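You operate a simulated robot arm through the tools that you are given. There is no shell and no other tool. Be economical: measure what you need, move in short steps, check, and stop when the job is done.

You are at the controls of a simulated robot arm. One attempt, no reset.

TASK
Slip the seals over the pegs of their size.
Fine: slide the keeper bar clear first, and back over them at the end. Where these are worked on the way, their far stop is far enough and under half their travel is too little: keeper bar.
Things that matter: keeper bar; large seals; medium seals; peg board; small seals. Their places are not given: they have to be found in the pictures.

The check looks at the end state, three seconds after you hand in, the way a careful person would. Anything else that was tipped, shoved, dropped, spilled or broken makes it a failure. Lids that push on must go on centred and level and be pressed home; caps that screw on are set level and turned clockwise until they are tight.

THE ROBOT
A 6-joint arm with a three-finger gripper, fixed in place. Base frame: the origin is at the foot of the arm, x ahead of it, y to its left, z up; the work surface is at about z = 850. Lengths are in mm, angles in rad, forces in N, time in s.
Its first joint turns from -2.897 to 2.897 rad. Payload 4.89 kg.
The tool frame sits at the grasp point between the pads (the TCP): z along the fingers, y along the line on which they close. The tips reach 30 mm beyond it. Largest opening 164 mm; the body of the gripper starts 125 mm behind the TCP.
Orientation is that of the tool frame in the base frame, as a unit quaternion [x, y, z, w]. With the fingers straight down and closing along the base's y, the tool's x points along the base's -x, its y along +y and its z along -z.

THE INTERFACE
- The arm moves only by the tool arm_command. Its argument "steps" is one flat list of numbers, 7 for each row, row after row: the turn, a rotation vector about the base's x, y, z in rad, then the shift along the base's x, y, z in cm, then the gripper command, from -1 (shut) to 1 (fully open), values between in proportion. In form: [wx, wy, wz, tx, ty, tz, gripper, wx, wy, wz, tx, ty, tz, gripper, ...]. A call has 1 to 10 rows; each row shifts and turns the commanded pose from where the row before left it. Each row takes 0.2 s and may step no farther than 50 mm and 0.15 rad from the row before; otherwise, or with a gripper value out of range, the whole call is refused. Where a pose cannot be reached the arm comes as near as it can. A force on the tool above 60 N (or 10 N above the force at the start of the call, whichever is more), or a blocked arm, ends the call early, and 0.2 s more pass. The fingers move at their own pace (about 108 mm/s each) and stop on an object; they squeeze with about 28 N. The grip force told is the motor's: it shows also when the fingers shut on nothing. Time passes only in rows, and 0.2 s behind the last, so rows that do not move let the fingers close. It gives the time, the measured TCP pose, the force on the tool (base axes), the opening and the grip force at its end, in the units of the frame above (readings bear some noise), with the torque about the TCP (base axes, N m) and any sound that the robot's microphone picked up.
- Cameras (640 x 400 px; columns grow to the right, rows downward): "scene" is fixed at [217.7, -499.4, 1441.4]; the picture's right is [0.56, -0.83, 0.00], its down [-0.49, -0.33, -0.81] and it looks along [0.67, 0.45, -0.59] (base axes); focal length 374 px, centre (320, 200). "wrist" rides on the gripper at [76, -2, -152] in the tool frame; the picture's right is [0.02, 1.00, 0.00], its down [-0.88, 0.02, -0.47] and it looks along [-0.47, 0.01, 0.88] (tool axes); focal length 247 px, centre (320, 200).
- grab_frame(camera): a new picture of that camera. No time passes.
- raise_lower(by): slides the trunk up (or, below 0, down) by that many mm; the arm rides with it, the base frame stays. It gives what a move gives, with no picture.
- point_at(camera, pixels): for up to 12 pixels [column, row] of the newest picture of that camera ("zoom" is the newest enlarged one), the place [x, y, z] in the base frame of the surface seen there, good to about 2 mm. No time passes.
- enlarge(camera, box): a new picture of the part [left, top, right, bottom] of that camera's present view, enlarged. No time passes.
- finish_job(): hands the job in; it is judged then, once.

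Go step by step. Measure first, check grasps and placings, and put right what went wrong. The budget is 80 turns and 46 pictures, counting those below and the enlarged ones. Unless the task says otherwise, let go and move clear before handing in, and close with one line.

The tools are called after "Emit:" by a JSON object that holds its "api" and its "payload". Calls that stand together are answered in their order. arm_command: Moves the arm, as the interface text tells. Its arguments: {"type":"object","properties":{"steps":{"type":"array","items":{"type":"number"}}},"required":["steps"]} The other tools are called the same way: raise_lower (by) slides the trunk up or down; grab_frame (camera) takes a picture; point_at (camera, pixels) gives the place of the surface under pixels of a picture; enlarge (camera, box) takes an enlarged picture of a part of a camera's view; finish_job () hands the job in.

At the start:

```text
clock: 0.0
position: [629.6, -50.0, 1105.7]
tcp_rot: [-0.001, 1.0, 0.001, 0.0]
wrist_force: [-0.4, 0.0, 0.3]
wrist_torque: [0.01, 0.02, 0.0]
grip_width: 164.2
grip_force: 0.1
trunk travel left (down, up): [-175.0, 215.0]
```

scene: 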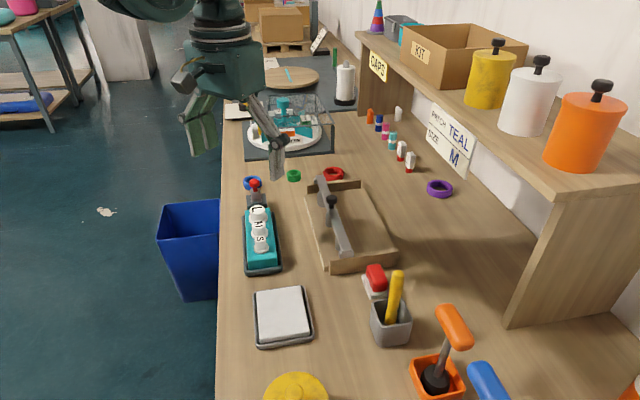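
wrist: 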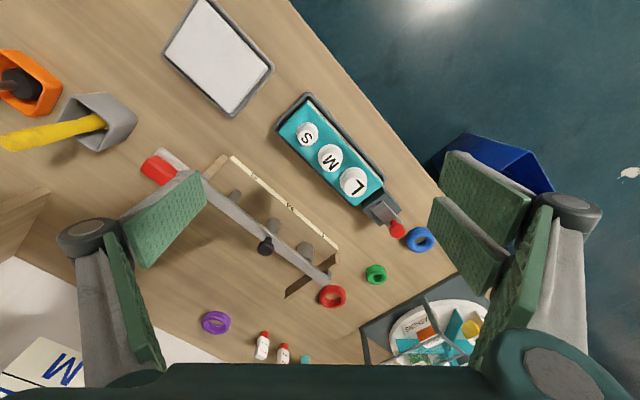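

The pictures show coloured rings (blue, green, red, purple), a teal board with S/M/L and a wooden tray with a grey bar with a knob. I will look closer at these.

Emit:
{"api": "enlarge", "payload": {"camera": "scene", "box": [220, 150, 420, 290]}}

Emit:
{"api": "enlarge", "payload": {"camera": "wrist", "box": [130, 80, 450, 340]}}

```text
2.86 times, centred on (320, 220) of scene
```

zoom: 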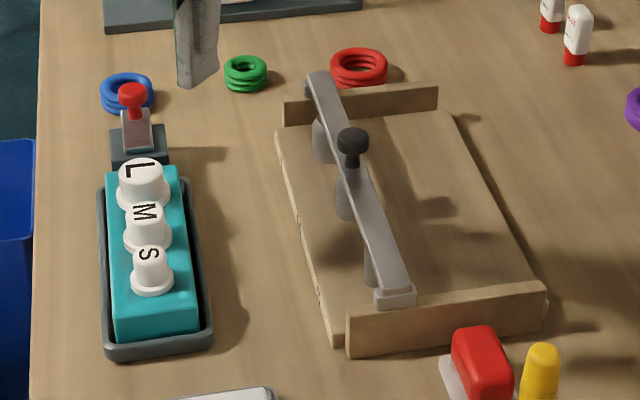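

```text
1.54 times, centred on (290, 210) of wrist
```

zoom: 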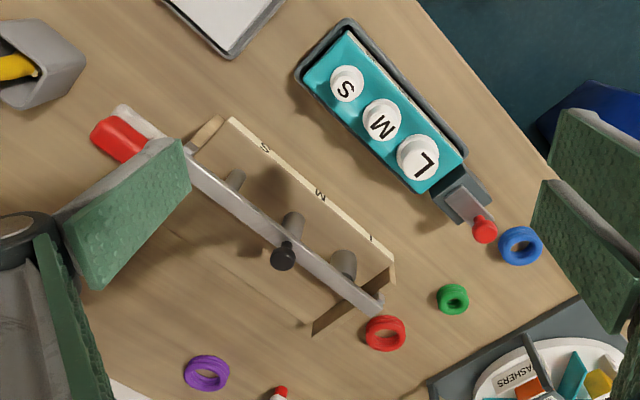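

Peg board is the wooden one with S, M, L marks and grey pegs under the bar. Next I read the signs and look at the seals closer.

Emit:
{"api": "enlarge", "payload": {"camera": "scene", "box": [360, 90, 500, 200]}}

Emit:
{"api": "enlarge", "payload": {"camera": "scene", "box": [235, 150, 355, 225]}}

Emit:
{"api": "enlarge", "payload": {"camera": "wrist", "box": [190, 140, 370, 310]}}

```text
3.64 times, centred on (430, 145) of scene
```

zoom: 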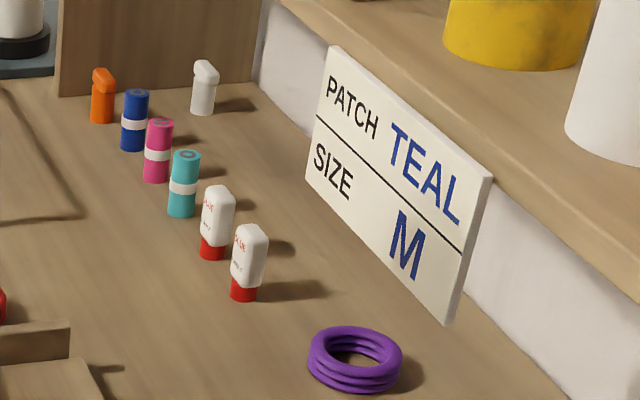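

```text
5.33 times, centred on (295, 188) of scene
```

zoom: 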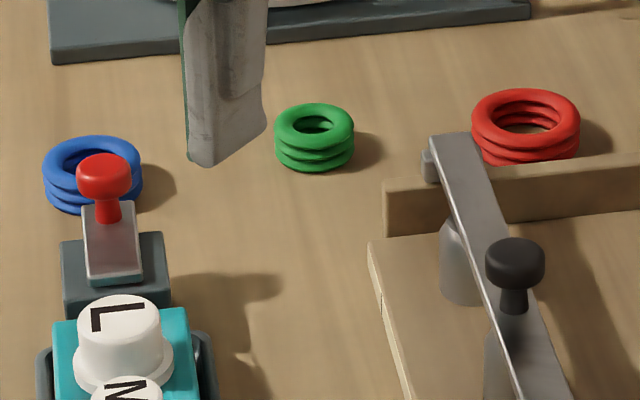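

```text
2.35 times, centred on (280, 225) of wrist
```

zoom: 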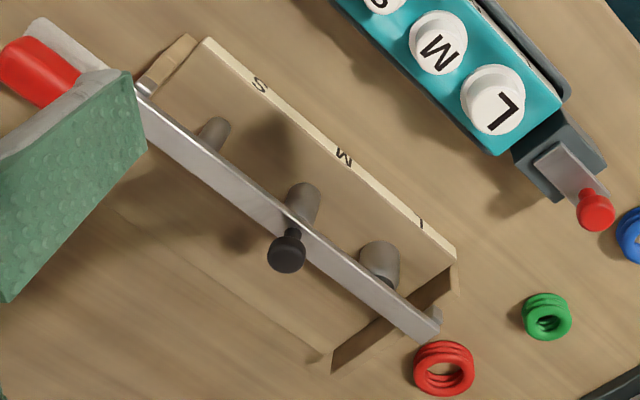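

Four ring stacks: green (small), blue, red, purple. I measure them, the pegs, the bar and the walls.

Emit:
{"api": "enlarge", "payload": {"camera": "scene", "box": [290, 160, 410, 280]}}

Emit:
{"api": "point_at", "payload": {"camera": "scene", "pixels": [[244, 182], [261, 182], [252, 178], [287, 174], [301, 174], [324, 172], [343, 172], [333, 168], [427, 187], [452, 187], [440, 181], [440, 198]]}}

Emit:
{"api": "point_at", "payload": {"camera": "zoom", "pixels": [[170, 105], [220, 230], [270, 470], [230, 185], [100, 130], [350, 90], [240, 560], [560, 500], [70, 170], [400, 140], [530, 480], [200, 300]]}}

```text
3.33 times, centred on (350, 220) of scene
```

zoom: 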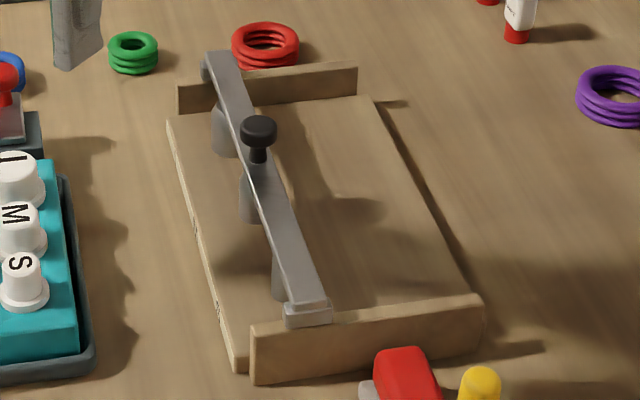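

```text
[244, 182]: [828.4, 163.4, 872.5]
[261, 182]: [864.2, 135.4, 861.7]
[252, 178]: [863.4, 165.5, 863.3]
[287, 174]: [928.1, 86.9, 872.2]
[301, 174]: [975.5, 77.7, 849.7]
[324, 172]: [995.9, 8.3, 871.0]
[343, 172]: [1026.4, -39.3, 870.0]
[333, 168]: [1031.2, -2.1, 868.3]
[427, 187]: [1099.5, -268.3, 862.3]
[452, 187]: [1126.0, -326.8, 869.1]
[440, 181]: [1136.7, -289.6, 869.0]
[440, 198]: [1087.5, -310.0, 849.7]
```

```text
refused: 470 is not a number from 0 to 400
```

Emit:
{"api": "point_at", "payload": {"camera": "zoom", "pixels": [[222, 62], [240, 100], [308, 312], [258, 125], [258, 150], [180, 98], [355, 68], [255, 345], [475, 300], [225, 135], [247, 200], [280, 285]]}}

Emit:
{"api": "point_at", "payload": {"camera": "zoom", "pixels": [[232, 45], [298, 45], [265, 24], [262, 65], [109, 48], [157, 48], [133, 34], [133, 55], [167, 122], [370, 97], [235, 368], [340, 200]]}}

Emit:
{"api": "enlarge", "payload": {"camera": "wrist", "box": [300, 200, 460, 320]}}

```text
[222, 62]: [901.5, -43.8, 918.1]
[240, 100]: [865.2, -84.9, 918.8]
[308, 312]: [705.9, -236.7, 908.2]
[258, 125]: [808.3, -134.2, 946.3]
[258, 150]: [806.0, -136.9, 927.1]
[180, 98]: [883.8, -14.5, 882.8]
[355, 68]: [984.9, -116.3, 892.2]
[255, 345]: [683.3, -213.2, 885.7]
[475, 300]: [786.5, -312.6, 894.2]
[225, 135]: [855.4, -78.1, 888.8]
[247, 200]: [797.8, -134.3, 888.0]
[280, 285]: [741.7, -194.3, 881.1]
```

```text
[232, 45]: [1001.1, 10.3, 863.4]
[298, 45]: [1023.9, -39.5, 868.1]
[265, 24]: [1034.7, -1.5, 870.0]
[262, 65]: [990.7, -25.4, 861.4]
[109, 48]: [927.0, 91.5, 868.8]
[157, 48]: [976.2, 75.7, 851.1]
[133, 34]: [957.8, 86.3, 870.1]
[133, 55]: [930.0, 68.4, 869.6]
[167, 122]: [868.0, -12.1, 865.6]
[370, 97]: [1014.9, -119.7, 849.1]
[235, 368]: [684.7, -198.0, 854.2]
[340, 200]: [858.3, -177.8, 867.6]
```

```text
3.33 times, centred on (380, 260) of wrist
```

zoom: 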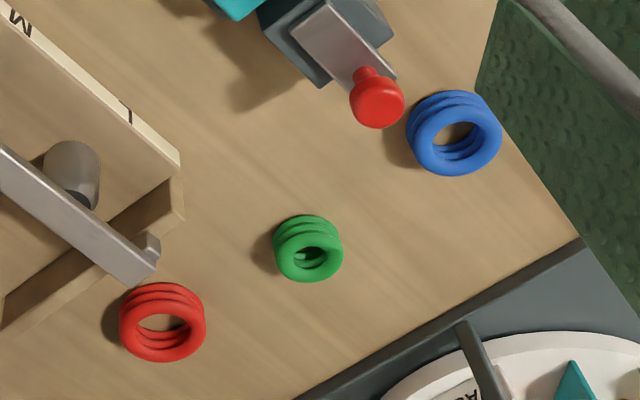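

The board sits turned by 45°, bar slides along (+0.71,-0.71). Now I measure the ring sizes in this zoom.

Emit:
{"api": "point_at", "payload": {"camera": "zoom", "pixels": [[410, 143], [498, 143], [454, 172], [432, 143], [476, 135], [122, 328], [202, 328], [139, 326], [187, 326], [280, 260], [340, 260], [310, 262]]}}

Emit:
{"api": "enlarge", "payload": {"camera": "wrist", "box": [180, 290, 260, 350]}}

```text
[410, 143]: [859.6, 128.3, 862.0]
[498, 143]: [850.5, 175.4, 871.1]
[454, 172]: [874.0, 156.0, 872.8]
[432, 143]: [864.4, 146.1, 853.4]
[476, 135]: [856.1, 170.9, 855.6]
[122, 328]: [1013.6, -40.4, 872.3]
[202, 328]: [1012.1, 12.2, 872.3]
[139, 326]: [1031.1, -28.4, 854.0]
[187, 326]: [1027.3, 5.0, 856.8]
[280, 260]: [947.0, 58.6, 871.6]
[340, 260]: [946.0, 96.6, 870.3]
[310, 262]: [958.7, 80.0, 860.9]
```

```text
6.67 times, centred on (220, 320) of wrist
```

zoom: 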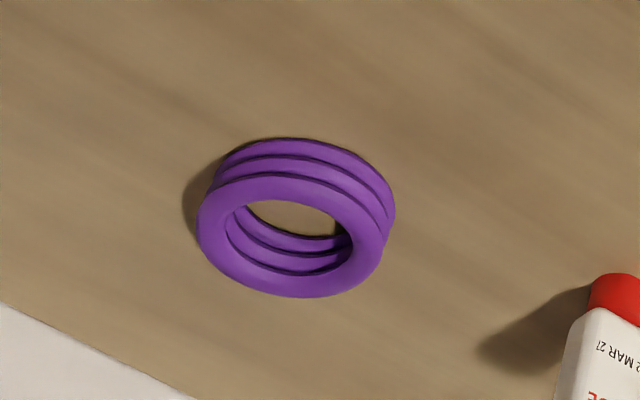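

Emit:
{"api": "point_at", "payload": {"camera": "zoom", "pixels": [[200, 228], [380, 235], [290, 294], [228, 228], [352, 238], [290, 262], [290, 185], [290, 215]]}}

Emit:
{"api": "enlarge", "payload": {"camera": "scene", "box": [235, 170, 275, 195]}}

```text
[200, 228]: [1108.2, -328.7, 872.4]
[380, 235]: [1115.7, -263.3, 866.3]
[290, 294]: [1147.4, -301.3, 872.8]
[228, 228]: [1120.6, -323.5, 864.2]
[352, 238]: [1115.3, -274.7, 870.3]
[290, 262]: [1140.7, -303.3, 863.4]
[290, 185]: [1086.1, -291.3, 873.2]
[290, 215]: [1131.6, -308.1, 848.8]
```

```text
16.00 times, centred on (255, 182) of scene
```

zoom: 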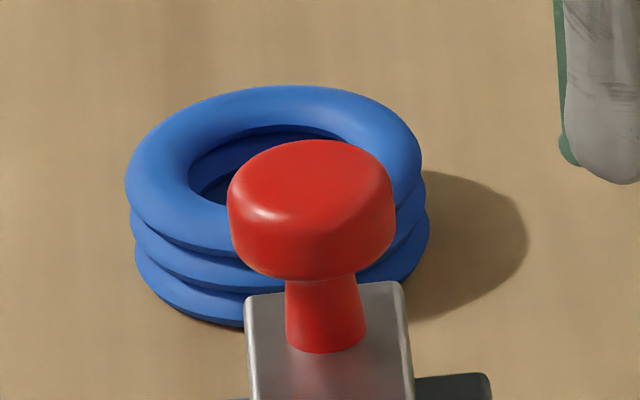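

Estimated sizes: green ≈20 bore for S, blue ≈26 for M, red ≈35 for L; purple is too big and out of reach. I move above the bar's knob (≈808,-136), turning 45°.

Emit:
{"api": "arm_command", "payload": {"steps": [0, 0, 0.131, 2.97, -1.45, -1.4, 0, 0, 0, 0.131, 2.97, -1.45, -1.4, -0.2, 0, 0, 0.131, 2.97, -1.45, -1.4, -0.2, 0, 0, 0.131, 2.97, -1.45, -1.4, -0.2, 0, 0, 0.131, 2.97, -1.45, -1.4, -0.2, 0, 0, 0.13, 2.97, -1.45, -1.4, -0.2]}}

Emit:
{"api": "grab_frame", "payload": {"camera": "wrist"}}

```text
clock: 1.4
position: [805.5, -134.0, 1021.8]
tcp_rot: [-0.384, 0.923, 0.0, 0.0]
wrist_force: [-1.4, -0.9, 1.0]
wrist_torque: [-0.03, -0.24, 0.02]
grip_width: 65.8
grip_force: 0.1
trunk travel left (down, up): [-175.0, 215.0]
```

```text
34 pictures are left
```

wrist: 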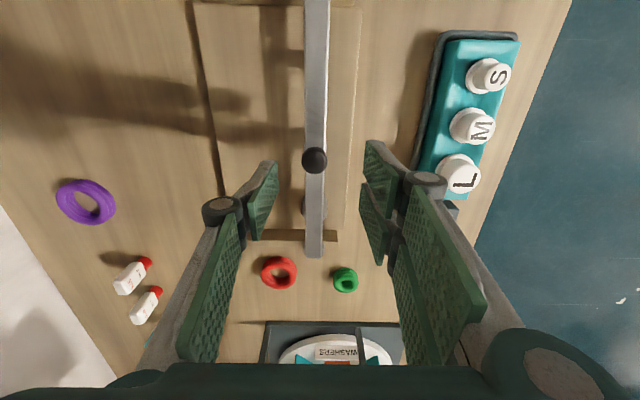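

Emit:
{"api": "point_at", "payload": {"camera": "wrist", "pixels": [[314, 157], [304, 158], [324, 158], [314, 151], [314, 168], [314, 245], [316, 100]]}}

```text
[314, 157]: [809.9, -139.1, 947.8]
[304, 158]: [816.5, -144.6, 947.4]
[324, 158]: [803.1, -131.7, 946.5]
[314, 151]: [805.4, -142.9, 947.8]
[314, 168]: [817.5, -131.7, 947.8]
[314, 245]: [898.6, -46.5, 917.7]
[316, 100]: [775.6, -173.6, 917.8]
```

Knob top centre is at (809,-139,948). I go down to z≈952 and close on it.

Emit:
{"api": "arm_command", "payload": {"steps": [0, 0, 0, 0.35, -0.5, -3.5, -0.3, 0, 0, 0, 0, 0, -3.4, -0.3, 0, 0, 0, 0, 0, 0, -1, 0, 0, 0, 0, 0, 0, -1]}}

```text
clock: 2.4
position: [810.6, -139.7, 950.9]
tcp_rot: [-0.382, 0.924, 0.001, 0.0]
wrist_force: [0.8, -0.6, 2.6]
wrist_torque: [0.02, -0.04, -0.02]
grip_width: 24.4
grip_force: 44.9
trunk travel left (down, up): [-175.0, 215.0]
```

Knob is held (opening 24). I slide it along (+0.71,-0.71) in small steps.

Emit:
{"api": "arm_command", "payload": {"steps": [0, 0, 0, 0.7, -0.7, 0, -1, 0, 0, 0, 0.7, -0.7, 0, -1, 0, 0, 0, 0.7, -0.7, 0, -1, 0, 0, 0, 0.7, -0.7, 0, -1, 0, 0, 0, 0.7, -0.7, 0, -1, 0, 0, 0, 0.7, -0.7, 0, -1, 0, 0, 0, 0.7, -0.7, 0, -1]}}

Emit:
{"api": "grab_frame", "payload": {"camera": "scene"}}

```text
clock: 4.0
position: [860.5, -191.2, 950.2]
tcp_rot: [-0.384, 0.923, -0.001, 0.001]
wrist_force: [2.2, 1.7, -21.3]
wrist_torque: [0.02, -0.04, 0.01]
grip_width: 23.9
grip_force: 45.8
trunk travel left (down, up): [-175.0, 215.0]
```

```text
33 pictures are left
```

scene: 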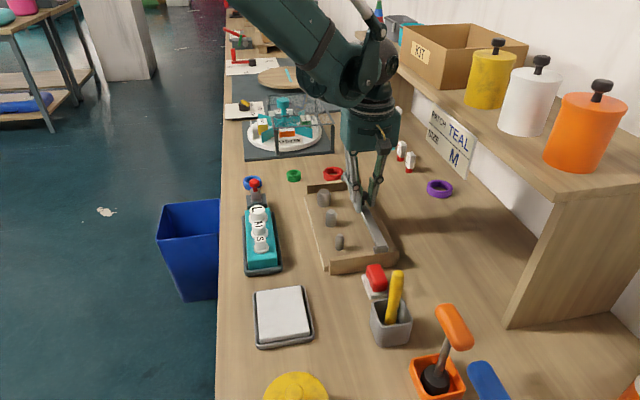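

The bar has moved 71 mm; pegs are clear. I feel on gently towards its far stop.

Emit:
{"api": "arm_command", "payload": {"steps": [0, 0, 0, 0.35, -0.35, 0, -1, 0, 0, 0, 0.35, -0.35, 0, -1, 0, 0, 0, 0.35, -0.35, 0, -1, 0, 0, 0, 0.35, -0.35, 0, -1]}}

```text
clock: 5.0
position: [874.2, -205.7, 950.4]
tcp_rot: [-0.383, 0.924, 0.0, -0.001]
wrist_force: [-2.1, 0.1, -30.8]
wrist_torque: [-0.19, 0.18, -0.02]
grip_width: 24.1
grip_force: 45.0
trunk travel left (down, up): [-175.0, 215.0]
```

Emit:
{"api": "enlarge", "payload": {"camera": "scene", "box": [290, 160, 410, 280]}}

```text
3.33 times, centred on (350, 220) of scene
```

zoom: 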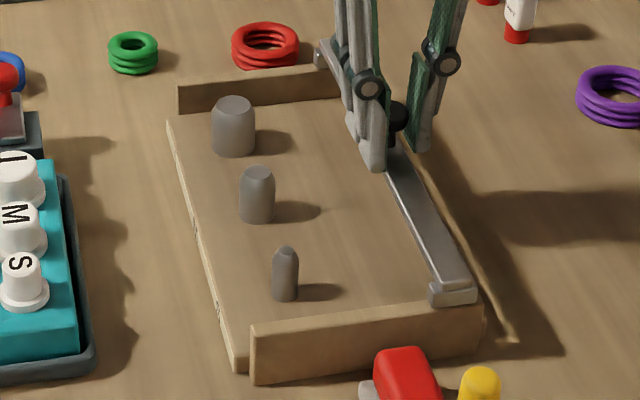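

The bar is at the far end and pegs are clear. I let go and lift, and measure the pegs.

Emit:
{"api": "point_at", "payload": {"camera": "zoom", "pixels": [[234, 103], [216, 130], [251, 130], [257, 173], [242, 195], [273, 195], [285, 250], [274, 275], [297, 275], [234, 150], [257, 217], [285, 297]]}}

Emit:
{"api": "arm_command", "payload": {"steps": [0, 0, 0, 0, 0, 0, -0.5, 0, 0, 0, 0, 0, 0, -0.3, 0, 0, 0, 0, 0, 4, -0.2, 0, 0, 0, -2, 2, 4, -0.2, 0, 0, 0, -3, 3, 2, -0.2]}}

Emit:
{"api": "grab_frame", "payload": {"camera": "wrist"}}

```text
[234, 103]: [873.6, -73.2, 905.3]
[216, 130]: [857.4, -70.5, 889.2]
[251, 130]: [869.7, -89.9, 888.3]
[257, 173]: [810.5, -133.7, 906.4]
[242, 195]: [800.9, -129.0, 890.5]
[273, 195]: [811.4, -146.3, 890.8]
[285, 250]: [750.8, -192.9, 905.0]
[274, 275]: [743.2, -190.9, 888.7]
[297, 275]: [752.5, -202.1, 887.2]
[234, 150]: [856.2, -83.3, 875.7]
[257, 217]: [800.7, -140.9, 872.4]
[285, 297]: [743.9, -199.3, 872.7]
```

```text
clock: 6.2
position: [827.1, -157.2, 1050.6]
tcp_rot: [-0.383, 0.924, 0.0, 0.0]
wrist_force: [0.7, -1.5, -1.3]
wrist_torque: [0.2, 0.24, 0.02]
grip_width: 65.7
grip_force: 0.0
trunk travel left (down, up): [-175.0, 215.0]
```

```text
31 pictures are left
```

wrist: 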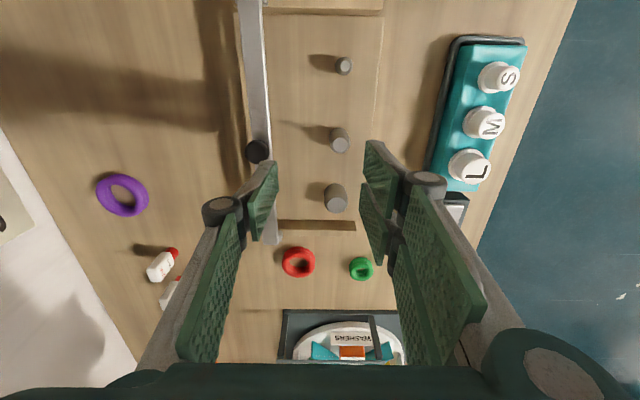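

Emit:
{"api": "enlarge", "payload": {"camera": "wrist", "box": [270, 40, 398, 120]}}

Emit:
{"api": "point_at", "payload": {"camera": "zoom", "pixels": [[367, 120], [352, 120], [382, 120], [367, 105], [367, 135]]}}

Emit:
{"api": "enlarge", "payload": {"camera": "wrist", "box": [262, 120, 390, 200]}}

Emit:
{"api": "enlarge", "payload": {"camera": "wrist", "box": [270, 170, 398, 290]}}

```text
5.00 times, centred on (334, 80) of wrist
```

zoom: 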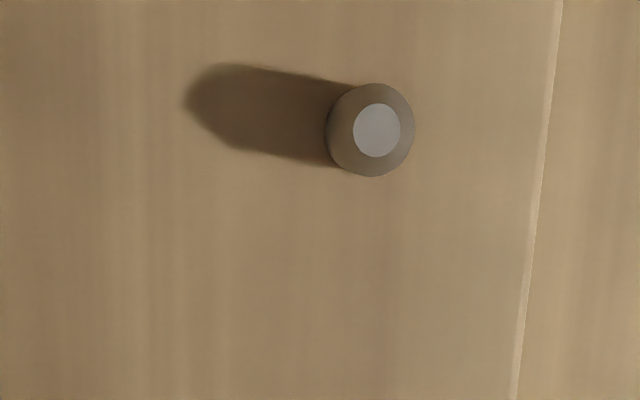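

```text
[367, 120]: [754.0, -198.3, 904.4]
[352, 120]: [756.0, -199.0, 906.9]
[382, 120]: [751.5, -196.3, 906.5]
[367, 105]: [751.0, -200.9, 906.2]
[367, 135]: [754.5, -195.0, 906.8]
```

```text
5.00 times, centred on (326, 160) of wrist
```

zoom: 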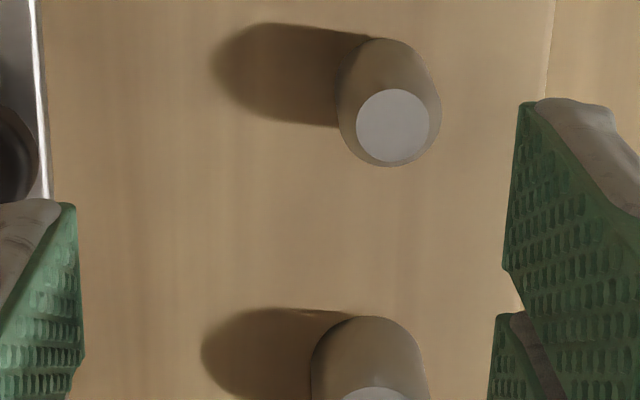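

```text
3.33 times, centred on (334, 230) of wrist
```

zoom: 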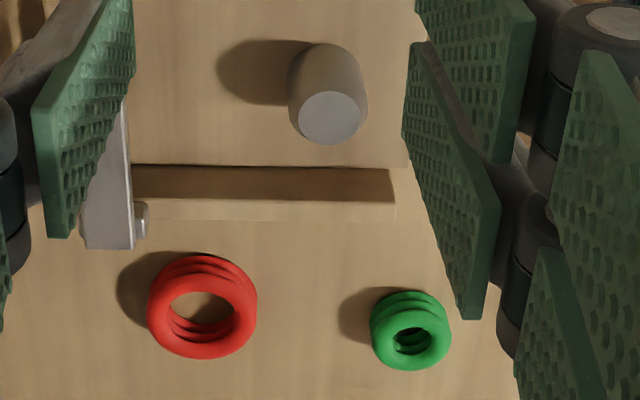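

Emit:
{"api": "point_at", "payload": {"camera": "zoom", "pixels": [[331, 117], [302, 117], [361, 117], [331, 94], [331, 140], [150, 312], [254, 312], [200, 356], [202, 278], [372, 340], [448, 340], [409, 368]]}}

Emit:
{"api": "point_at", "payload": {"camera": "wrist", "pixels": [[340.4, 145], [334, 145], [347, 145], [340.4, 138.5], [340.4, 151.5], [345.2, 66]]}}

```text
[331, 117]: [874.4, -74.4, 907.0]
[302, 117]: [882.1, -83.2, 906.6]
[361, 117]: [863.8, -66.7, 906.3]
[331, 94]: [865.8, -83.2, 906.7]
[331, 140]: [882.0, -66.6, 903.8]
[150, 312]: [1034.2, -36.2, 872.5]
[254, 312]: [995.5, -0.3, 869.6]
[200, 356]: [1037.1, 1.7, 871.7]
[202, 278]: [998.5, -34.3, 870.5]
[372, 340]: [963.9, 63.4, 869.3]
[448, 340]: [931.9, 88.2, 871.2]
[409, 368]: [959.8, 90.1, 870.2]
```

```text
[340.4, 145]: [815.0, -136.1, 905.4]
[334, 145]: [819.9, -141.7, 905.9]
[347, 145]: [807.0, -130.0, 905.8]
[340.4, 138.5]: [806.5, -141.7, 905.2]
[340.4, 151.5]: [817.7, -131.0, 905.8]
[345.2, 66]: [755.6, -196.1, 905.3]
```

Peg centres: L (873.5,-75), M (813,-136), S (753.5,-196.5), tops z≈906. Green is at ≈(947,77), so I move above it.

Emit:
{"api": "arm_command", "payload": {"steps": [0, 0, 0, 2, 3.9, -0.8, -0.2, 0, 0, 0, 2, 3.9, -0.8, -0.2, 0, 0, 0, 2, 3.9, -0.8, -0.2, 0, 0, 0, 2, 3.9, -0.8, -0.2, 0, 0, 0, 2, 3.9, -0.8, -0.2, 0, 0, 0, 2, 3.9, -0.8, -0.2]}}

Emit:
{"api": "grab_frame", "payload": {"camera": "wrist"}}

```text
clock: 7.6
position: [942.4, 79.1, 1005.7]
tcp_rot: [-0.384, 0.924, 0.0, 0.0]
wrist_force: [-1.3, -1.5, 1.6]
wrist_torque: [0.27, -0.15, 0.01]
grip_width: 65.6
grip_force: 0.1
trunk travel left (down, up): [-175.0, 215.0]
```

```text
27 pictures are left
```

wrist: 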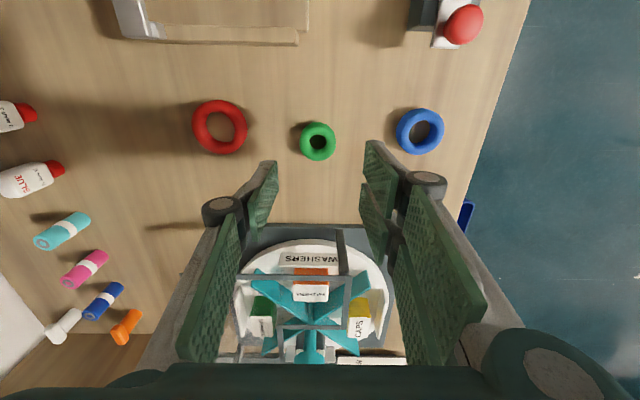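

Emit:
{"api": "enlarge", "payload": {"camera": "wrist", "box": [180, 80, 460, 170]}}

Emit:
{"api": "point_at", "payload": {"camera": "wrist", "pixels": [[301, 139], [334, 139], [317, 124], [317, 157], [397, 130], [443, 130], [420, 111], [420, 151], [194, 126], [247, 126], [221, 101], [221, 152]]}}

```text
2.29 times, centred on (320, 125) of wrist
```

zoom: 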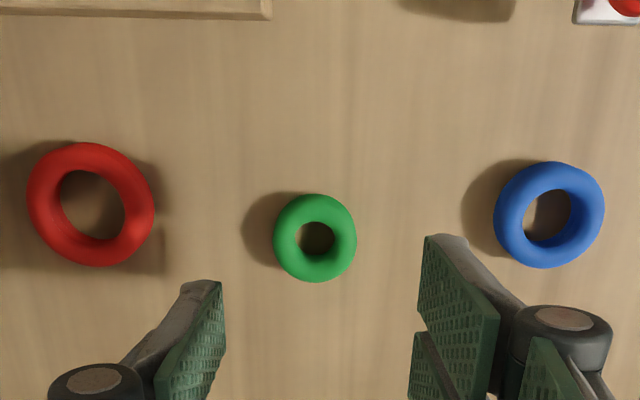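

```text
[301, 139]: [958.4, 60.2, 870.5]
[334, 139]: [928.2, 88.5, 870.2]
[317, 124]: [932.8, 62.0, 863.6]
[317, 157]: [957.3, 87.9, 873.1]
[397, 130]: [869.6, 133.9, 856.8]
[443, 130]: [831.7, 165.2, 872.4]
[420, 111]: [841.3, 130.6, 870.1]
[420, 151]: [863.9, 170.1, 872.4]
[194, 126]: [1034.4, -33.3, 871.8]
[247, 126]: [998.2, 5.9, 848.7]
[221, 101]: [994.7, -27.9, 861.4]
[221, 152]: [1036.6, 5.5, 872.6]
```

Green centre is (944,75.5). I go down to fingertip level ≈852 and close.

Emit:
{"api": "arm_command", "payload": {"steps": [0, 0, 0, 0, -0.35, -4, -0.2, 0, 0, 0, 0, 0, -4, -0.2, 0, 0, 0, 0, 0, -3, -0.2, 0, 0, 0, 0, 0, -1.2, -0.2, 0, 0, 0, 0, 0, 0, -1, 0, 0, 0, 0, 0, 0, -1]}}

Emit:
{"api": "enlarge", "payload": {"camera": "scene", "box": [240, 130, 360, 205]}}

```text
clock: 9.0
position: [943.9, 75.5, 881.1]
tcp_rot: [-0.382, 0.924, 0.0, 0.0]
wrist_force: [0.2, 0.2, -0.7]
wrist_torque: [0.0, 0.05, 0.0]
grip_width: 42.2
grip_force: 28.1
trunk travel left (down, up): [-175.0, 215.0]
```

```text
5.33 times, centred on (300, 168) of scene
```

zoom: 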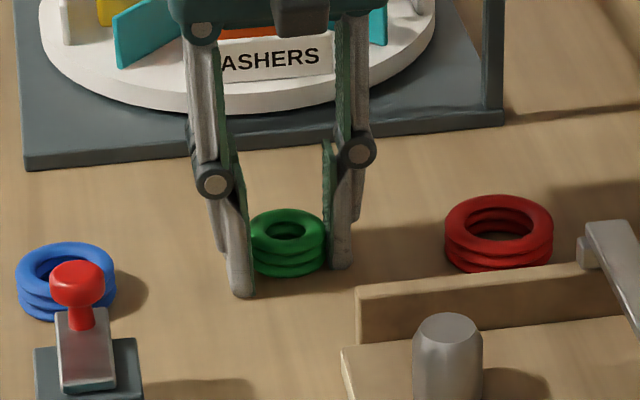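

Green is gripped (42 mm). I lift it and check that all of it comes along.

Emit:
{"api": "arm_command", "payload": {"steps": [0, 0, 0, 0, 0, 3, -1, 0, 0, 0, 0, 0, 4, -1]}}

Emit:
{"api": "enlarge", "payload": {"camera": "scene", "box": [240, 110, 360, 205]}}

```text
clock: 9.6
position: [944.7, 75.9, 951.5]
tcp_rot: [-0.382, 0.924, 0.0, 0.0]
wrist_force: [1.5, 0.3, -2.4]
wrist_torque: [-0.01, 0.21, 0.0]
grip_width: 41.9
grip_force: 28.8
trunk travel left (down, up): [-175.0, 215.0]
```

```text
4.21 times, centred on (300, 158) of scene
```

zoom: 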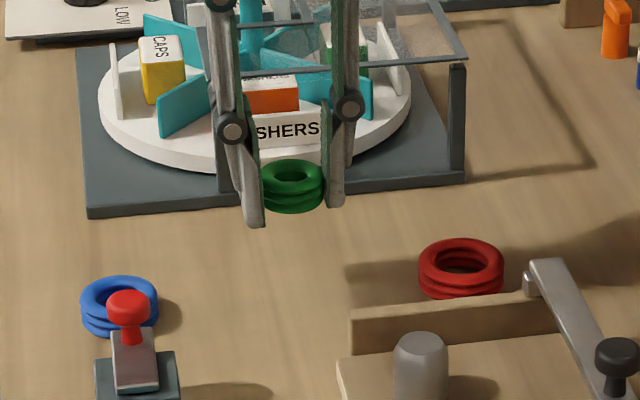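

The whole stack is held. I carry it above the S peg.

Emit:
{"api": "arm_command", "payload": {"steps": [0, 0, 0, -2.385, -3.4, 1, -1, 0, 0, 0, -2.385, -3.4, 0.5, -1, 0, 0, 0, -2.385, -3.4, 0, -1, 0, 0, 0, -2.385, -3.4, 0, -1, 0, 0, 0, -2.385, -3.4, 0, -1, 0, 0, 0, -2.385, -3.4, 0, -1, 0, 0, 0, -2.385, -3.4, 0, -1, 0, 0, 0, -2.385, -3.4, 0, -1, 0, 0, 0, 0, 0, -1.5, -1]}}

Emit:
{"api": "enlarge", "payload": {"camera": "scene", "box": [300, 200, 380, 260]}}

Emit:
{"api": "enlarge", "payload": {"camera": "wrist", "box": [220, 100, 420, 225]}}

```text
clock: 11.6
position: [752.4, -198.1, 953.4]
tcp_rot: [-0.382, 0.924, 0.0, 0.0]
wrist_force: [-0.5, 0.3, 0.4]
wrist_torque: [-0.03, -0.1, 0.03]
grip_width: 42.0
grip_force: 28.0
trunk travel left (down, up): [-175.0, 215.0]
```

```text
6.67 times, centred on (340, 230) of scene
```

zoom: 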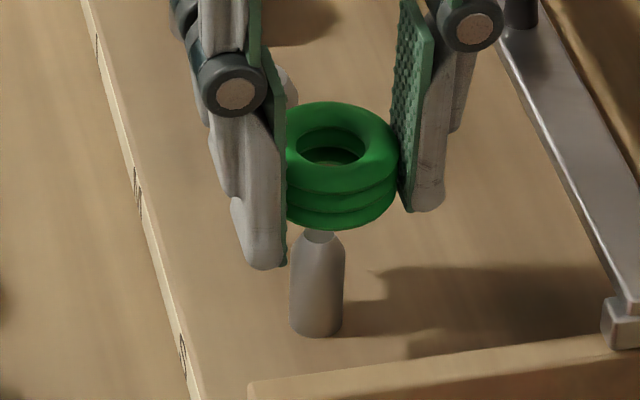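

```text
3.20 times, centred on (320, 162) of wrist
```

zoom: 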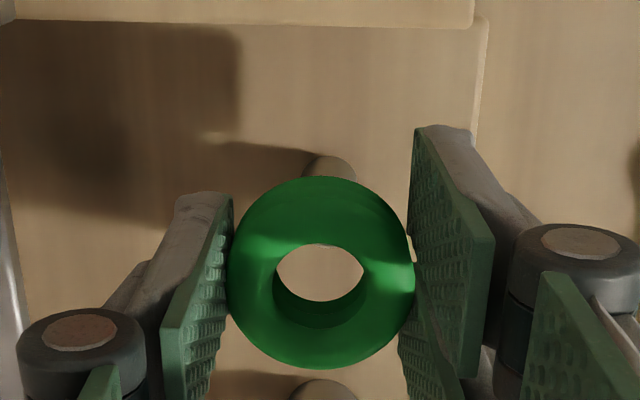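

The ring seems a little to the right of the peg; I measure both.

Emit:
{"api": "point_at", "payload": {"camera": "zoom", "pixels": [[228, 270], [413, 270], [322, 366], [322, 181], [320, 270]]}}

Emit:
{"api": "enlarge", "payload": {"camera": "scene", "box": [300, 200, 380, 260]}}

Emit:
{"api": "point_at", "payload": {"camera": "zoom", "pixels": [[318, 237], [317, 300], [293, 300], [341, 300], [291, 150], [395, 150], [335, 103], [340, 168]]}}

```text
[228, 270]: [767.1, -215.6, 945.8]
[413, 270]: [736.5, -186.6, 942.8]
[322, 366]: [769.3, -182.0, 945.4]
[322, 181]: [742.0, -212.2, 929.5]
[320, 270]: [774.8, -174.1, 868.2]
```

```text
6.67 times, centred on (340, 230) of scene
```

zoom: 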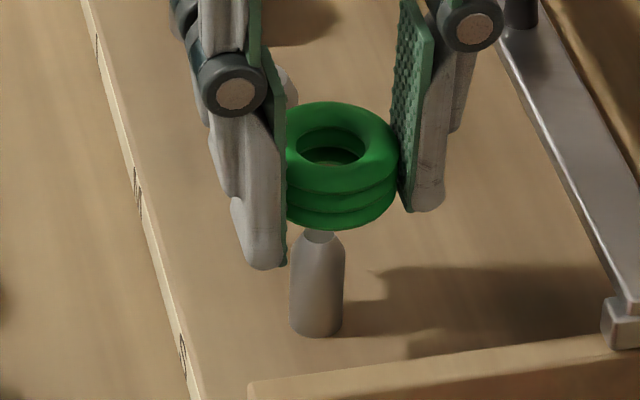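

```text
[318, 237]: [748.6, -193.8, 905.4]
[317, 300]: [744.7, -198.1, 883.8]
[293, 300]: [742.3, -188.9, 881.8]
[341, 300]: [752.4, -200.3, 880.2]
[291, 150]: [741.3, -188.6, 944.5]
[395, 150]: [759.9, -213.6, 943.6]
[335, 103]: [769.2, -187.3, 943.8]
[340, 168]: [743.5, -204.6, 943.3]
```

Ring centre ≈(753,-200), peg ≈(752.5,-196.5). I correct by about 3 mm and lower onto the tapered tip.

Emit:
{"api": "arm_command", "payload": {"steps": [0, 0, 0, -0.05, 0.3, 0, -1, 0, 0, 0, 0, 0, -1, -1, 0, 0, 0, 0, 0, -1, -1, 0, 0, 0, 0, 0, -0.5, -1]}}

Emit:
{"api": "enlarge", "payload": {"camera": "scene", "box": [300, 200, 380, 260]}}

```text
clock: 12.6
position: [752.5, -193.6, 927.6]
tcp_rot: [-0.383, 0.924, 0.0, 0.0]
wrist_force: [-2.4, -2.1, 0.6]
wrist_torque: [-0.07, 0.11, 0.02]
grip_width: 42.2
grip_force: 27.8
trunk travel left (down, up): [-175.0, 215.0]
```

```text
6.67 times, centred on (340, 230) of scene
```

zoom: 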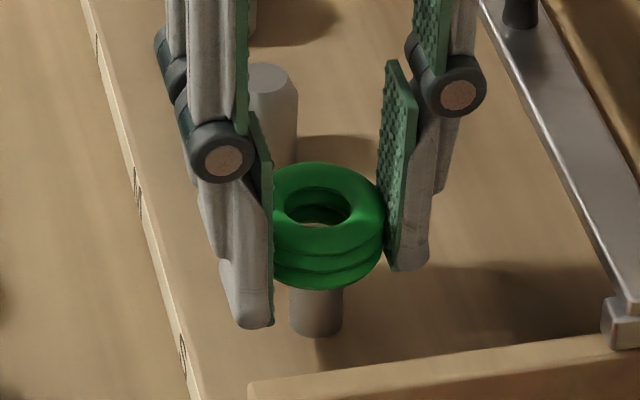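

The hole is now in line with the peg (column 318) without force. I lower on to the board.

Emit:
{"api": "arm_command", "payload": {"steps": [0, 0, 0, 0, 0, -0.8, -1, 0, 0, 0, 0, 0, -0.8, -1, 0, 0, 0, 0, 0, -0.7, -1]}}

Emit:
{"api": "enlarge", "payload": {"camera": "scene", "box": [300, 200, 380, 260]}}

```text
clock: 13.4
position: [753.0, -193.0, 903.4]
tcp_rot: [-0.382, 0.924, 0.0, 0.0]
wrist_force: [-4.7, -12.0, 5.2]
wrist_torque: [-0.32, 0.13, -0.01]
grip_width: 42.2
grip_force: 28.2
trunk travel left (down, up): [-175.0, 215.0]
```

```text
6.67 times, centred on (340, 230) of scene
```

zoom: 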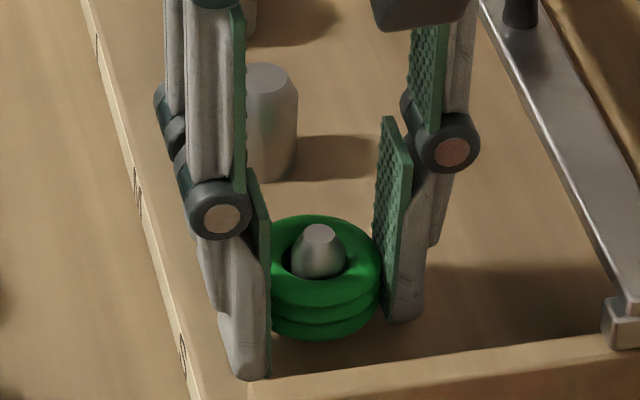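

The peg is through the stack; a slight side force says I'm ~1.5 mm off in +y. I ease that, lower the last 3 mm and release.

Emit:
{"api": "arm_command", "payload": {"steps": [0, 0, 0, -0.05, -0.12, 0, -1, 0, 0, 0, 0, 0, -0.25, -1, 0, 0, 0, 0, 0, 0, -0.5, 0, 0, 0, 0, 0, 0, -0.2, 0, 0, 0, 0, 0, 4, -0.2, 0, 0, 0, 0, 0, 4, -0.2]}}

Emit:
{"api": "enlarge", "payload": {"camera": "scene", "box": [300, 200, 380, 260]}}

```text
clock: 14.8
position: [752.1, -195.4, 981.3]
tcp_rot: [-0.383, 0.924, 0.0, 0.0]
wrist_force: [1.3, 0.2, 0.2]
wrist_torque: [0.04, 0.24, 0.02]
grip_width: 65.6
grip_force: 0.0
trunk travel left (down, up): [-175.0, 215.0]
```

```text
6.67 times, centred on (340, 230) of scene
```

zoom: 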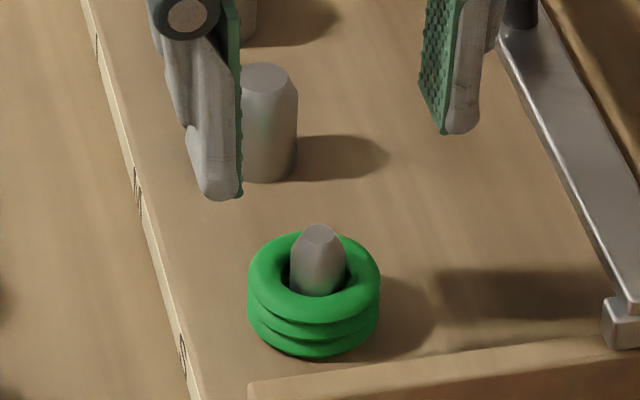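

Green sits home on S. Before going to blue I check the height of the teal block and its red knob.

Emit:
{"api": "point_at", "payload": {"camera": "scene", "pixels": [[258, 213], [255, 183], [250, 184], [260, 184], [255, 192], [258, 203], [246, 205], [268, 205]]}}

```text
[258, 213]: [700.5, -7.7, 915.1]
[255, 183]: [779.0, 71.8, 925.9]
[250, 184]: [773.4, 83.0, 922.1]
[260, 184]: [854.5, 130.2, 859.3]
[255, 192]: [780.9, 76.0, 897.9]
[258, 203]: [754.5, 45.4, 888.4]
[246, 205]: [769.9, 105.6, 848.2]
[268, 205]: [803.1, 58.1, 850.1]
```

Everything is below 926 and 100 mm from blue, so the way is free at z≈1000. I move above blue (851.5,150).

Emit:
{"api": "arm_command", "payload": {"steps": [0, 0, 0, 1.2375, 4.31, 1, -0.1, 0, 0, 0, 1.2375, 4.31, 0.8, -0.1, 0, 0, 0, 1.2375, 4.31, 0, -0.1, 0, 0, 0, 1.2375, 4.31, 0, -0.1, 0, 0, 0, 1.2375, 4.31, 0, -0.1, 0, 0, 0, 1.2375, 4.31, 0, -0.1, 0, 0, 0, 1.2375, 4.31, 0, -0.1, 0, 0, 0, 1.2375, 4.31, 0, -0.1]}}

Emit:
{"api": "grab_frame", "payload": {"camera": "wrist"}}

```text
clock: 16.6
position: [851.8, 148.2, 1001.6]
tcp_rot: [-0.383, 0.924, 0.0, 0.0]
wrist_force: [-0.9, -1.2, 0.9]
wrist_torque: [0.27, -0.12, -0.03]
grip_width: 74.0
grip_force: 0.1
trunk travel left (down, up): [-175.0, 215.0]
```

```text
17 pictures are left
```

wrist: 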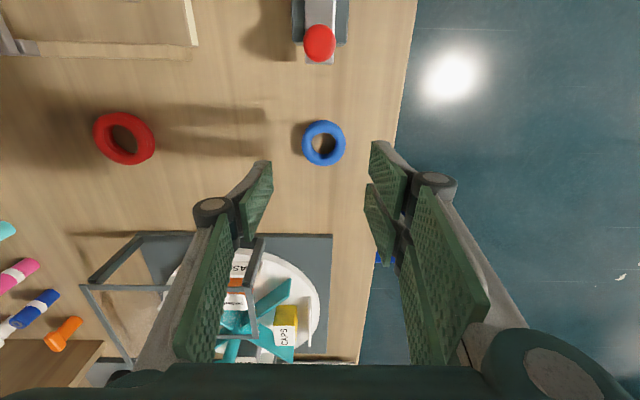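

Emit:
{"api": "point_at", "payload": {"camera": "wrist", "pixels": [[303, 142], [345, 142], [324, 123], [324, 164], [313, 142], [335, 142], [327, 132], [322, 156]]}}

```text
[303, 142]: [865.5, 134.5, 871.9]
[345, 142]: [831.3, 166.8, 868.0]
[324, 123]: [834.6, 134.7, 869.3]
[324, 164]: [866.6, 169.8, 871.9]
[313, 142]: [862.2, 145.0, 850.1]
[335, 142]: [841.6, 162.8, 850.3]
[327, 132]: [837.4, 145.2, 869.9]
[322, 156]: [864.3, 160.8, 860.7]
```

Blue centre is (849.5,151). I go down and close.

Emit:
{"api": "arm_command", "payload": {"steps": [0, 0, 0, -0.2, 0.1, -4, -0.1, 0, 0, 0, 0, 0, -4, -0.1, 0, 0, 0, 0, 0, -2.8, -0.1, 0, 0, 0, 0, 0, -1, -0.1, 0, 0, 0, 0, 0, 0, -1, 0, 0, 0, 0, 0, 0, -1, 0, 0, 0, 0, 0, 3, -1, 0, 0, 0, 0, 0, 4, -1]}}

Emit:
{"api": "enlarge", "payload": {"camera": "scene", "box": [210, 120, 330, 205]}}

```text
clock: 18.4
position: [850.1, 150.6, 950.2]
tcp_rot: [-0.383, 0.924, 0.0, 0.0]
wrist_force: [1.0, -0.2, -0.8]
wrist_torque: [-0.03, 0.23, -0.04]
grip_width: 50.3
grip_force: 28.1
trunk travel left (down, up): [-175.0, 215.0]
```

```text
4.71 times, centred on (270, 162) of scene
```

zoom: 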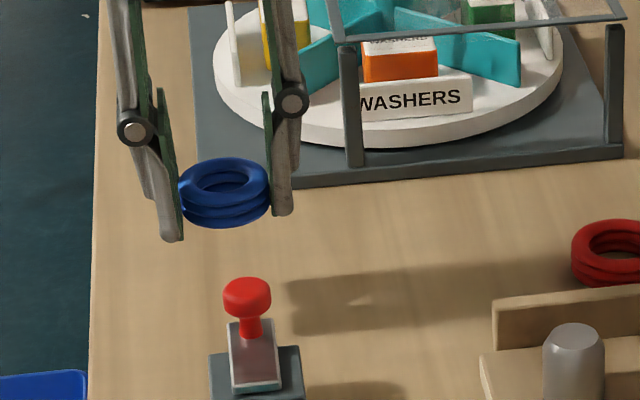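

All of blue is held. I carry it over the M peg (812.8,-134.8).

Emit:
{"api": "arm_command", "payload": {"steps": [0, 0, 0, -0.525, -4.085, 1.5, -1, 0, 0, 0, -0.525, -4.085, 0, -1, 0, 0, 0, -0.525, -4.085, 0, -1, 0, 0, 0, -0.525, -4.085, 0, -1, 0, 0, 0, -0.525, -4.085, 0, -1, 0, 0, 0, -0.525, -4.085, 0, -1, 0, 0, 0, -0.52, -4.08, 0, -1, 0, 0, 0, 0, 0, -1.5, -1]}}

Emit:
{"api": "enlarge", "payload": {"camera": "scene", "box": [290, 180, 370, 240]}}

```text
clock: 20.2
position: [811.1, -137.3, 951.3]
tcp_rot: [-0.383, 0.924, 0.0, 0.0]
wrist_force: [-0.4, -0.4, -0.4]
wrist_torque: [0.0, -0.11, -0.03]
grip_width: 50.2
grip_force: 27.6
trunk travel left (down, up): [-175.0, 215.0]
```

```text
6.67 times, centred on (330, 210) of scene
```

zoom: 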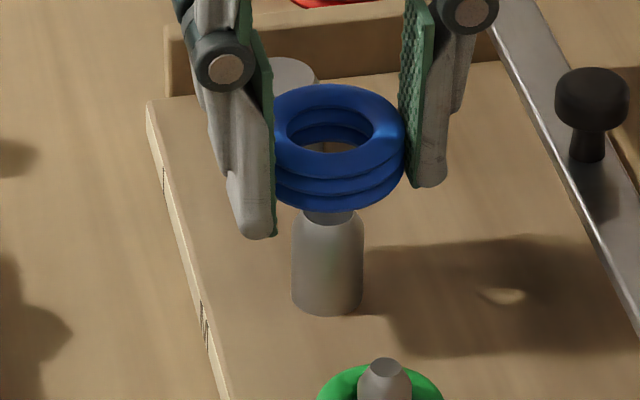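

Hole and peg columns agree (331 vs 328). I lower it.

Emit:
{"api": "arm_command", "payload": {"steps": [0, 0, 0, 0, 0, 0, -1, 0, 0, 0, 0, 0, -1, -1, 0, 0, 0, 0, 0, -1, -1, 0, 0, 0, 0, 0, -0.8, -1, 0, 0, 0, 0, 0, -0.8, -1]}}

Emit:
{"api": "enlarge", "payload": {"camera": "scene", "box": [290, 180, 370, 240]}}

```text
clock: 21.4
position: [812.1, -136.1, 914.1]
tcp_rot: [-0.382, 0.924, 0.001, 0.0]
wrist_force: [-0.1, -0.2, 0.4]
wrist_torque: [-0.01, -0.03, -0.01]
grip_width: 50.2
grip_force: 27.7
trunk travel left (down, up): [-175.0, 215.0]
```

```text
6.67 times, centred on (330, 210) of scene
```

zoom: 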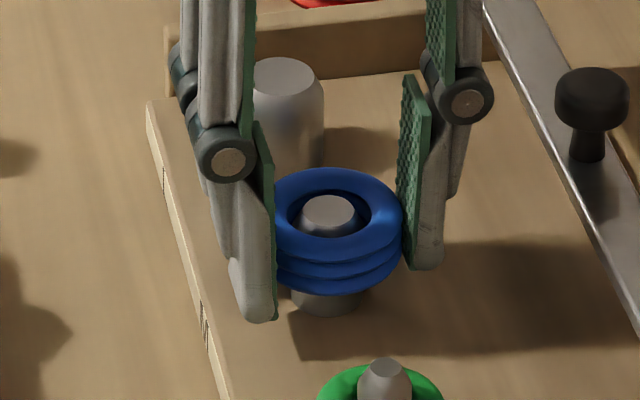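

The peg enters the blue stack with no force. I lower the last 13 mm and release.

Emit:
{"api": "arm_command", "payload": {"steps": [0, 0, 0, 0, 0, -0.7, -1, 0, 0, 0, 0, 0, -0.5, -1, 0, 0, 0, 0, 0, -0.15, -1, 0, 0, 0, 0, 0, 0, -0.4, 0, 0, 0, 0, 0, 0, -0.1, 0, 0, 0, 0, 0, 4, -0.1, 0, 0, 0, 0, 0, 4, -0.1]}}

Emit:
{"api": "enlarge", "payload": {"camera": "scene", "box": [290, 180, 370, 240]}}

```text
clock: 23.0
position: [816.3, -135.9, 980.8]
tcp_rot: [-0.383, 0.924, 0.0, 0.0]
wrist_force: [1.9, 0.1, -0.4]
wrist_torque: [0.05, 0.18, 0.0]
grip_width: 73.8
grip_force: 0.0
trunk travel left (down, up): [-175.0, 215.0]
```

```text
6.67 times, centred on (330, 210) of scene
```

zoom: 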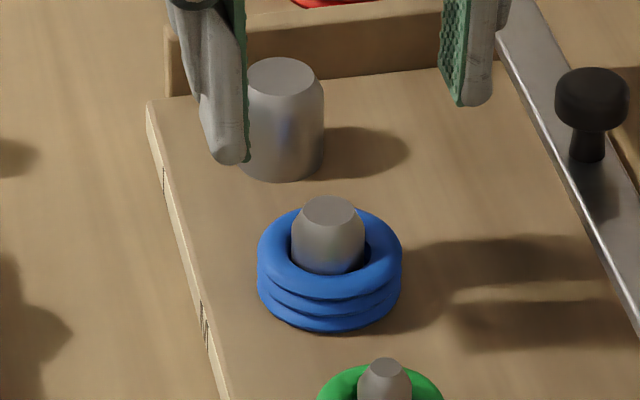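

Blue is home on M. Now to red at ≈(1015.5,-13), which lies at the edge of reach; I go above it and see how near the arm comes.

Emit:
{"api": "arm_command", "payload": {"steps": [0, 0, 0, 3.38, 2.03, 0.9, 0, 0, 0, 0, 3.38, 2.03, 0.8, 0, 0, 0, 0, 3.38, 2.03, 0, 0, 0, 0, 0, 3.38, 2.03, 0, 0, 0, 0, 0, 3.38, 2.03, 0, 0, 0, 0, 0, 3.38, 2.03, 0, 0, 0, 0, 0, 0, 0, 0, 0]}}

Emit:
{"api": "grab_frame", "payload": {"camera": "wrist"}}

```text
clock: 24.6
position: [1017.4, -14.2, 998.9]
tcp_rot: [-0.383, 0.924, 0.001, 0.0]
wrist_force: [1.7, 0.1, -0.8]
wrist_torque: [0.02, 0.09, -0.05]
grip_width: 81.9
grip_force: 0.0
trunk travel left (down, up): [-175.0, 215.0]
```

```text
12 pictures are left
```

wrist: 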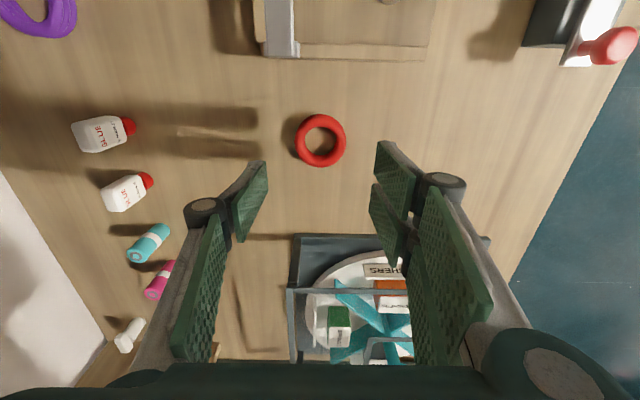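

The arm reaches it. I measure red from here.

Emit:
{"api": "point_at", "payload": {"camera": "wrist", "pixels": [[297, 140], [346, 140], [321, 116], [321, 164], [307, 140], [336, 140], [321, 128], [321, 154], [300, 280], [360, 290]]}}

```text
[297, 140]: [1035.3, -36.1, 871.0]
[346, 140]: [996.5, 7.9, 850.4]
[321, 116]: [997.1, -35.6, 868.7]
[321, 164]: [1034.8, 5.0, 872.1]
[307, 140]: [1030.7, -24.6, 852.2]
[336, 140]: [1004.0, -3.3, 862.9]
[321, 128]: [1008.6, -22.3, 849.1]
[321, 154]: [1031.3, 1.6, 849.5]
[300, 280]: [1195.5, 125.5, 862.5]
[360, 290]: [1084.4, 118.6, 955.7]
```

Red centre is (1016,-14.5). I go down in steps and watch the reach.

Emit:
{"api": "arm_command", "payload": {"steps": [0, 0, 0, 0, -0.1, -4, 0, 0, 0, 0, 0, 0, -4, 0, 0, 0, 0, 0, 0, -1, 0, 0, 0, 0, 0, 0, 0, 0]}}

```text
clock: 25.6
position: [1015.8, -14.8, 907.2]
tcp_rot: [-0.383, 0.924, 0.0, 0.001]
wrist_force: [0.2, -0.3, -0.4]
wrist_torque: [0.0, 0.1, 0.0]
grip_width: 82.0
grip_force: 0.1
trunk travel left (down, up): [-175.0, 215.0]
```

Emit:
{"api": "arm_command", "payload": {"steps": [0, 0, 0, 0, 0, -1.5, 0, 0, 0, 0, 0, 0, -1, 0, 0, 0, 0, 0, 0, 0, 0]}}

```text
clock: 26.4
position: [1014.5, -14.1, 883.2]
tcp_rot: [-0.383, 0.924, 0.0, 0.0]
wrist_force: [0.5, 0.5, -0.3]
wrist_torque: [0.01, 0.02, 0.01]
grip_width: 81.9
grip_force: 0.0
trunk travel left (down, up): [-175.0, 215.0]
```

Reached, with the fingers around red. I close and lift.

Emit:
{"api": "arm_command", "payload": {"steps": [0, 0, 0, 0, 0, 0, -1, 0, 0, 0, 0, 0, 0, -1, 0, 0, 0, 0, 0, 3, -1, 0, 0, 0, 0, 0, 4, -1]}}

Emit:
{"api": "enlarge", "payload": {"camera": "scene", "box": [280, 110, 400, 200]}}

```text
clock: 27.4
position: [1018.4, -14.8, 953.4]
tcp_rot: [-0.383, 0.924, 0.0, 0.0]
wrist_force: [1.2, -0.2, -1.3]
wrist_torque: [-0.02, 0.19, 0.01]
grip_width: 57.5
grip_force: 27.6
trunk travel left (down, up): [-175.0, 215.0]
```

```text
4.44 times, centred on (340, 155) of scene
```

zoom: 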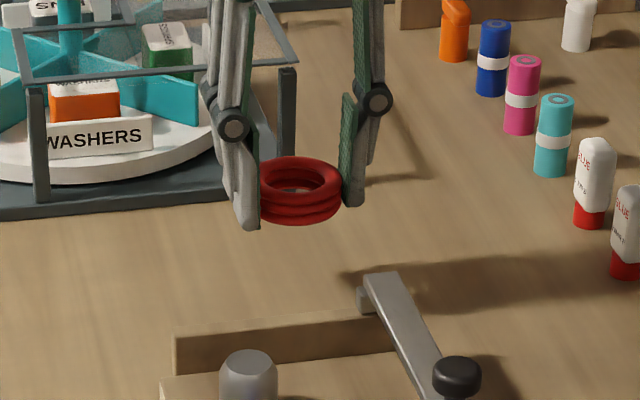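

Red is held whole. I carry it over the L peg (873,-74.5).

Emit:
{"api": "arm_command", "payload": {"steps": [0, 0, 0, -3.565, -1.51, 0.5, -1, 0, 0, 0, -3.565, -1.51, 0, -1, 0, 0, 0, -3.565, -1.51, 0, -1, 0, 0, 0, -3.565, -1.51, -0.5, -1, 0, 0, 0, 0, 0, -0.2, -1, 0, 0, 0, 0, 0, 0, -1]}}

Emit:
{"api": "enlarge", "payload": {"camera": "scene", "box": [280, 155, 360, 215]}}

```text
clock: 28.8
position: [874.6, -76.1, 951.9]
tcp_rot: [-0.383, 0.924, 0.0, 0.0]
wrist_force: [-0.8, -0.4, 0.2]
wrist_torque: [-0.01, -0.06, 0.01]
grip_width: 57.9
grip_force: 28.0
trunk travel left (down, up): [-175.0, 215.0]
```

```text
6.67 times, centred on (320, 185) of scene
```

zoom: 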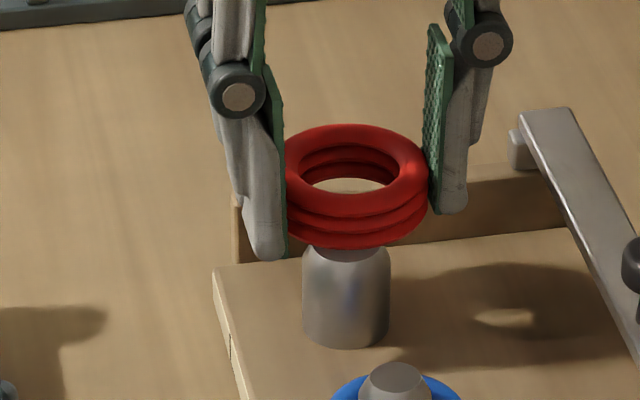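

Hole column 350 vs peg 346: about 1 mm. I nudge and lower.

Emit:
{"api": "arm_command", "payload": {"steps": [0, 0, 0, -0.05, 0.08, -1, -1, 0, 0, 0, 0, 0, -1, -1, 0, 0, 0, 0, 0, -0.8, -1, 0, 0, 0, 0, 0, -0.8, -1, 0, 0, 0, 0, 0, -0.6, -1]}}

Emit:
{"api": "enlarge", "payload": {"camera": "scene", "box": [280, 155, 360, 215]}}

```text
clock: 30.0
position: [873.2, -75.5, 909.5]
tcp_rot: [-0.382, 0.924, 0.0, 0.0]
wrist_force: [-2.0, -5.6, 4.4]
wrist_torque: [-0.11, 0.03, 0.06]
grip_width: 57.8
grip_force: 28.2
trunk travel left (down, up): [-175.0, 215.0]
```

```text
6.67 times, centred on (320, 185) of scene
```

zoom: 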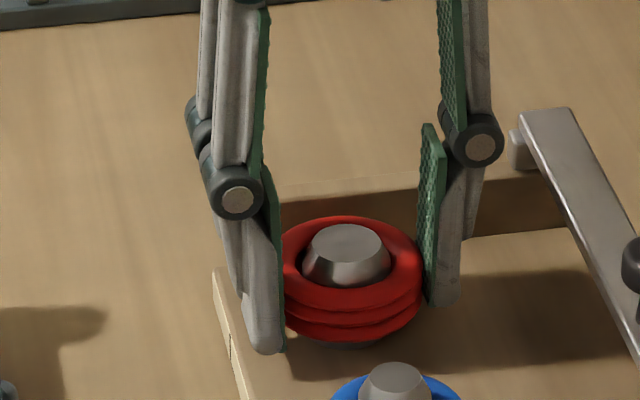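

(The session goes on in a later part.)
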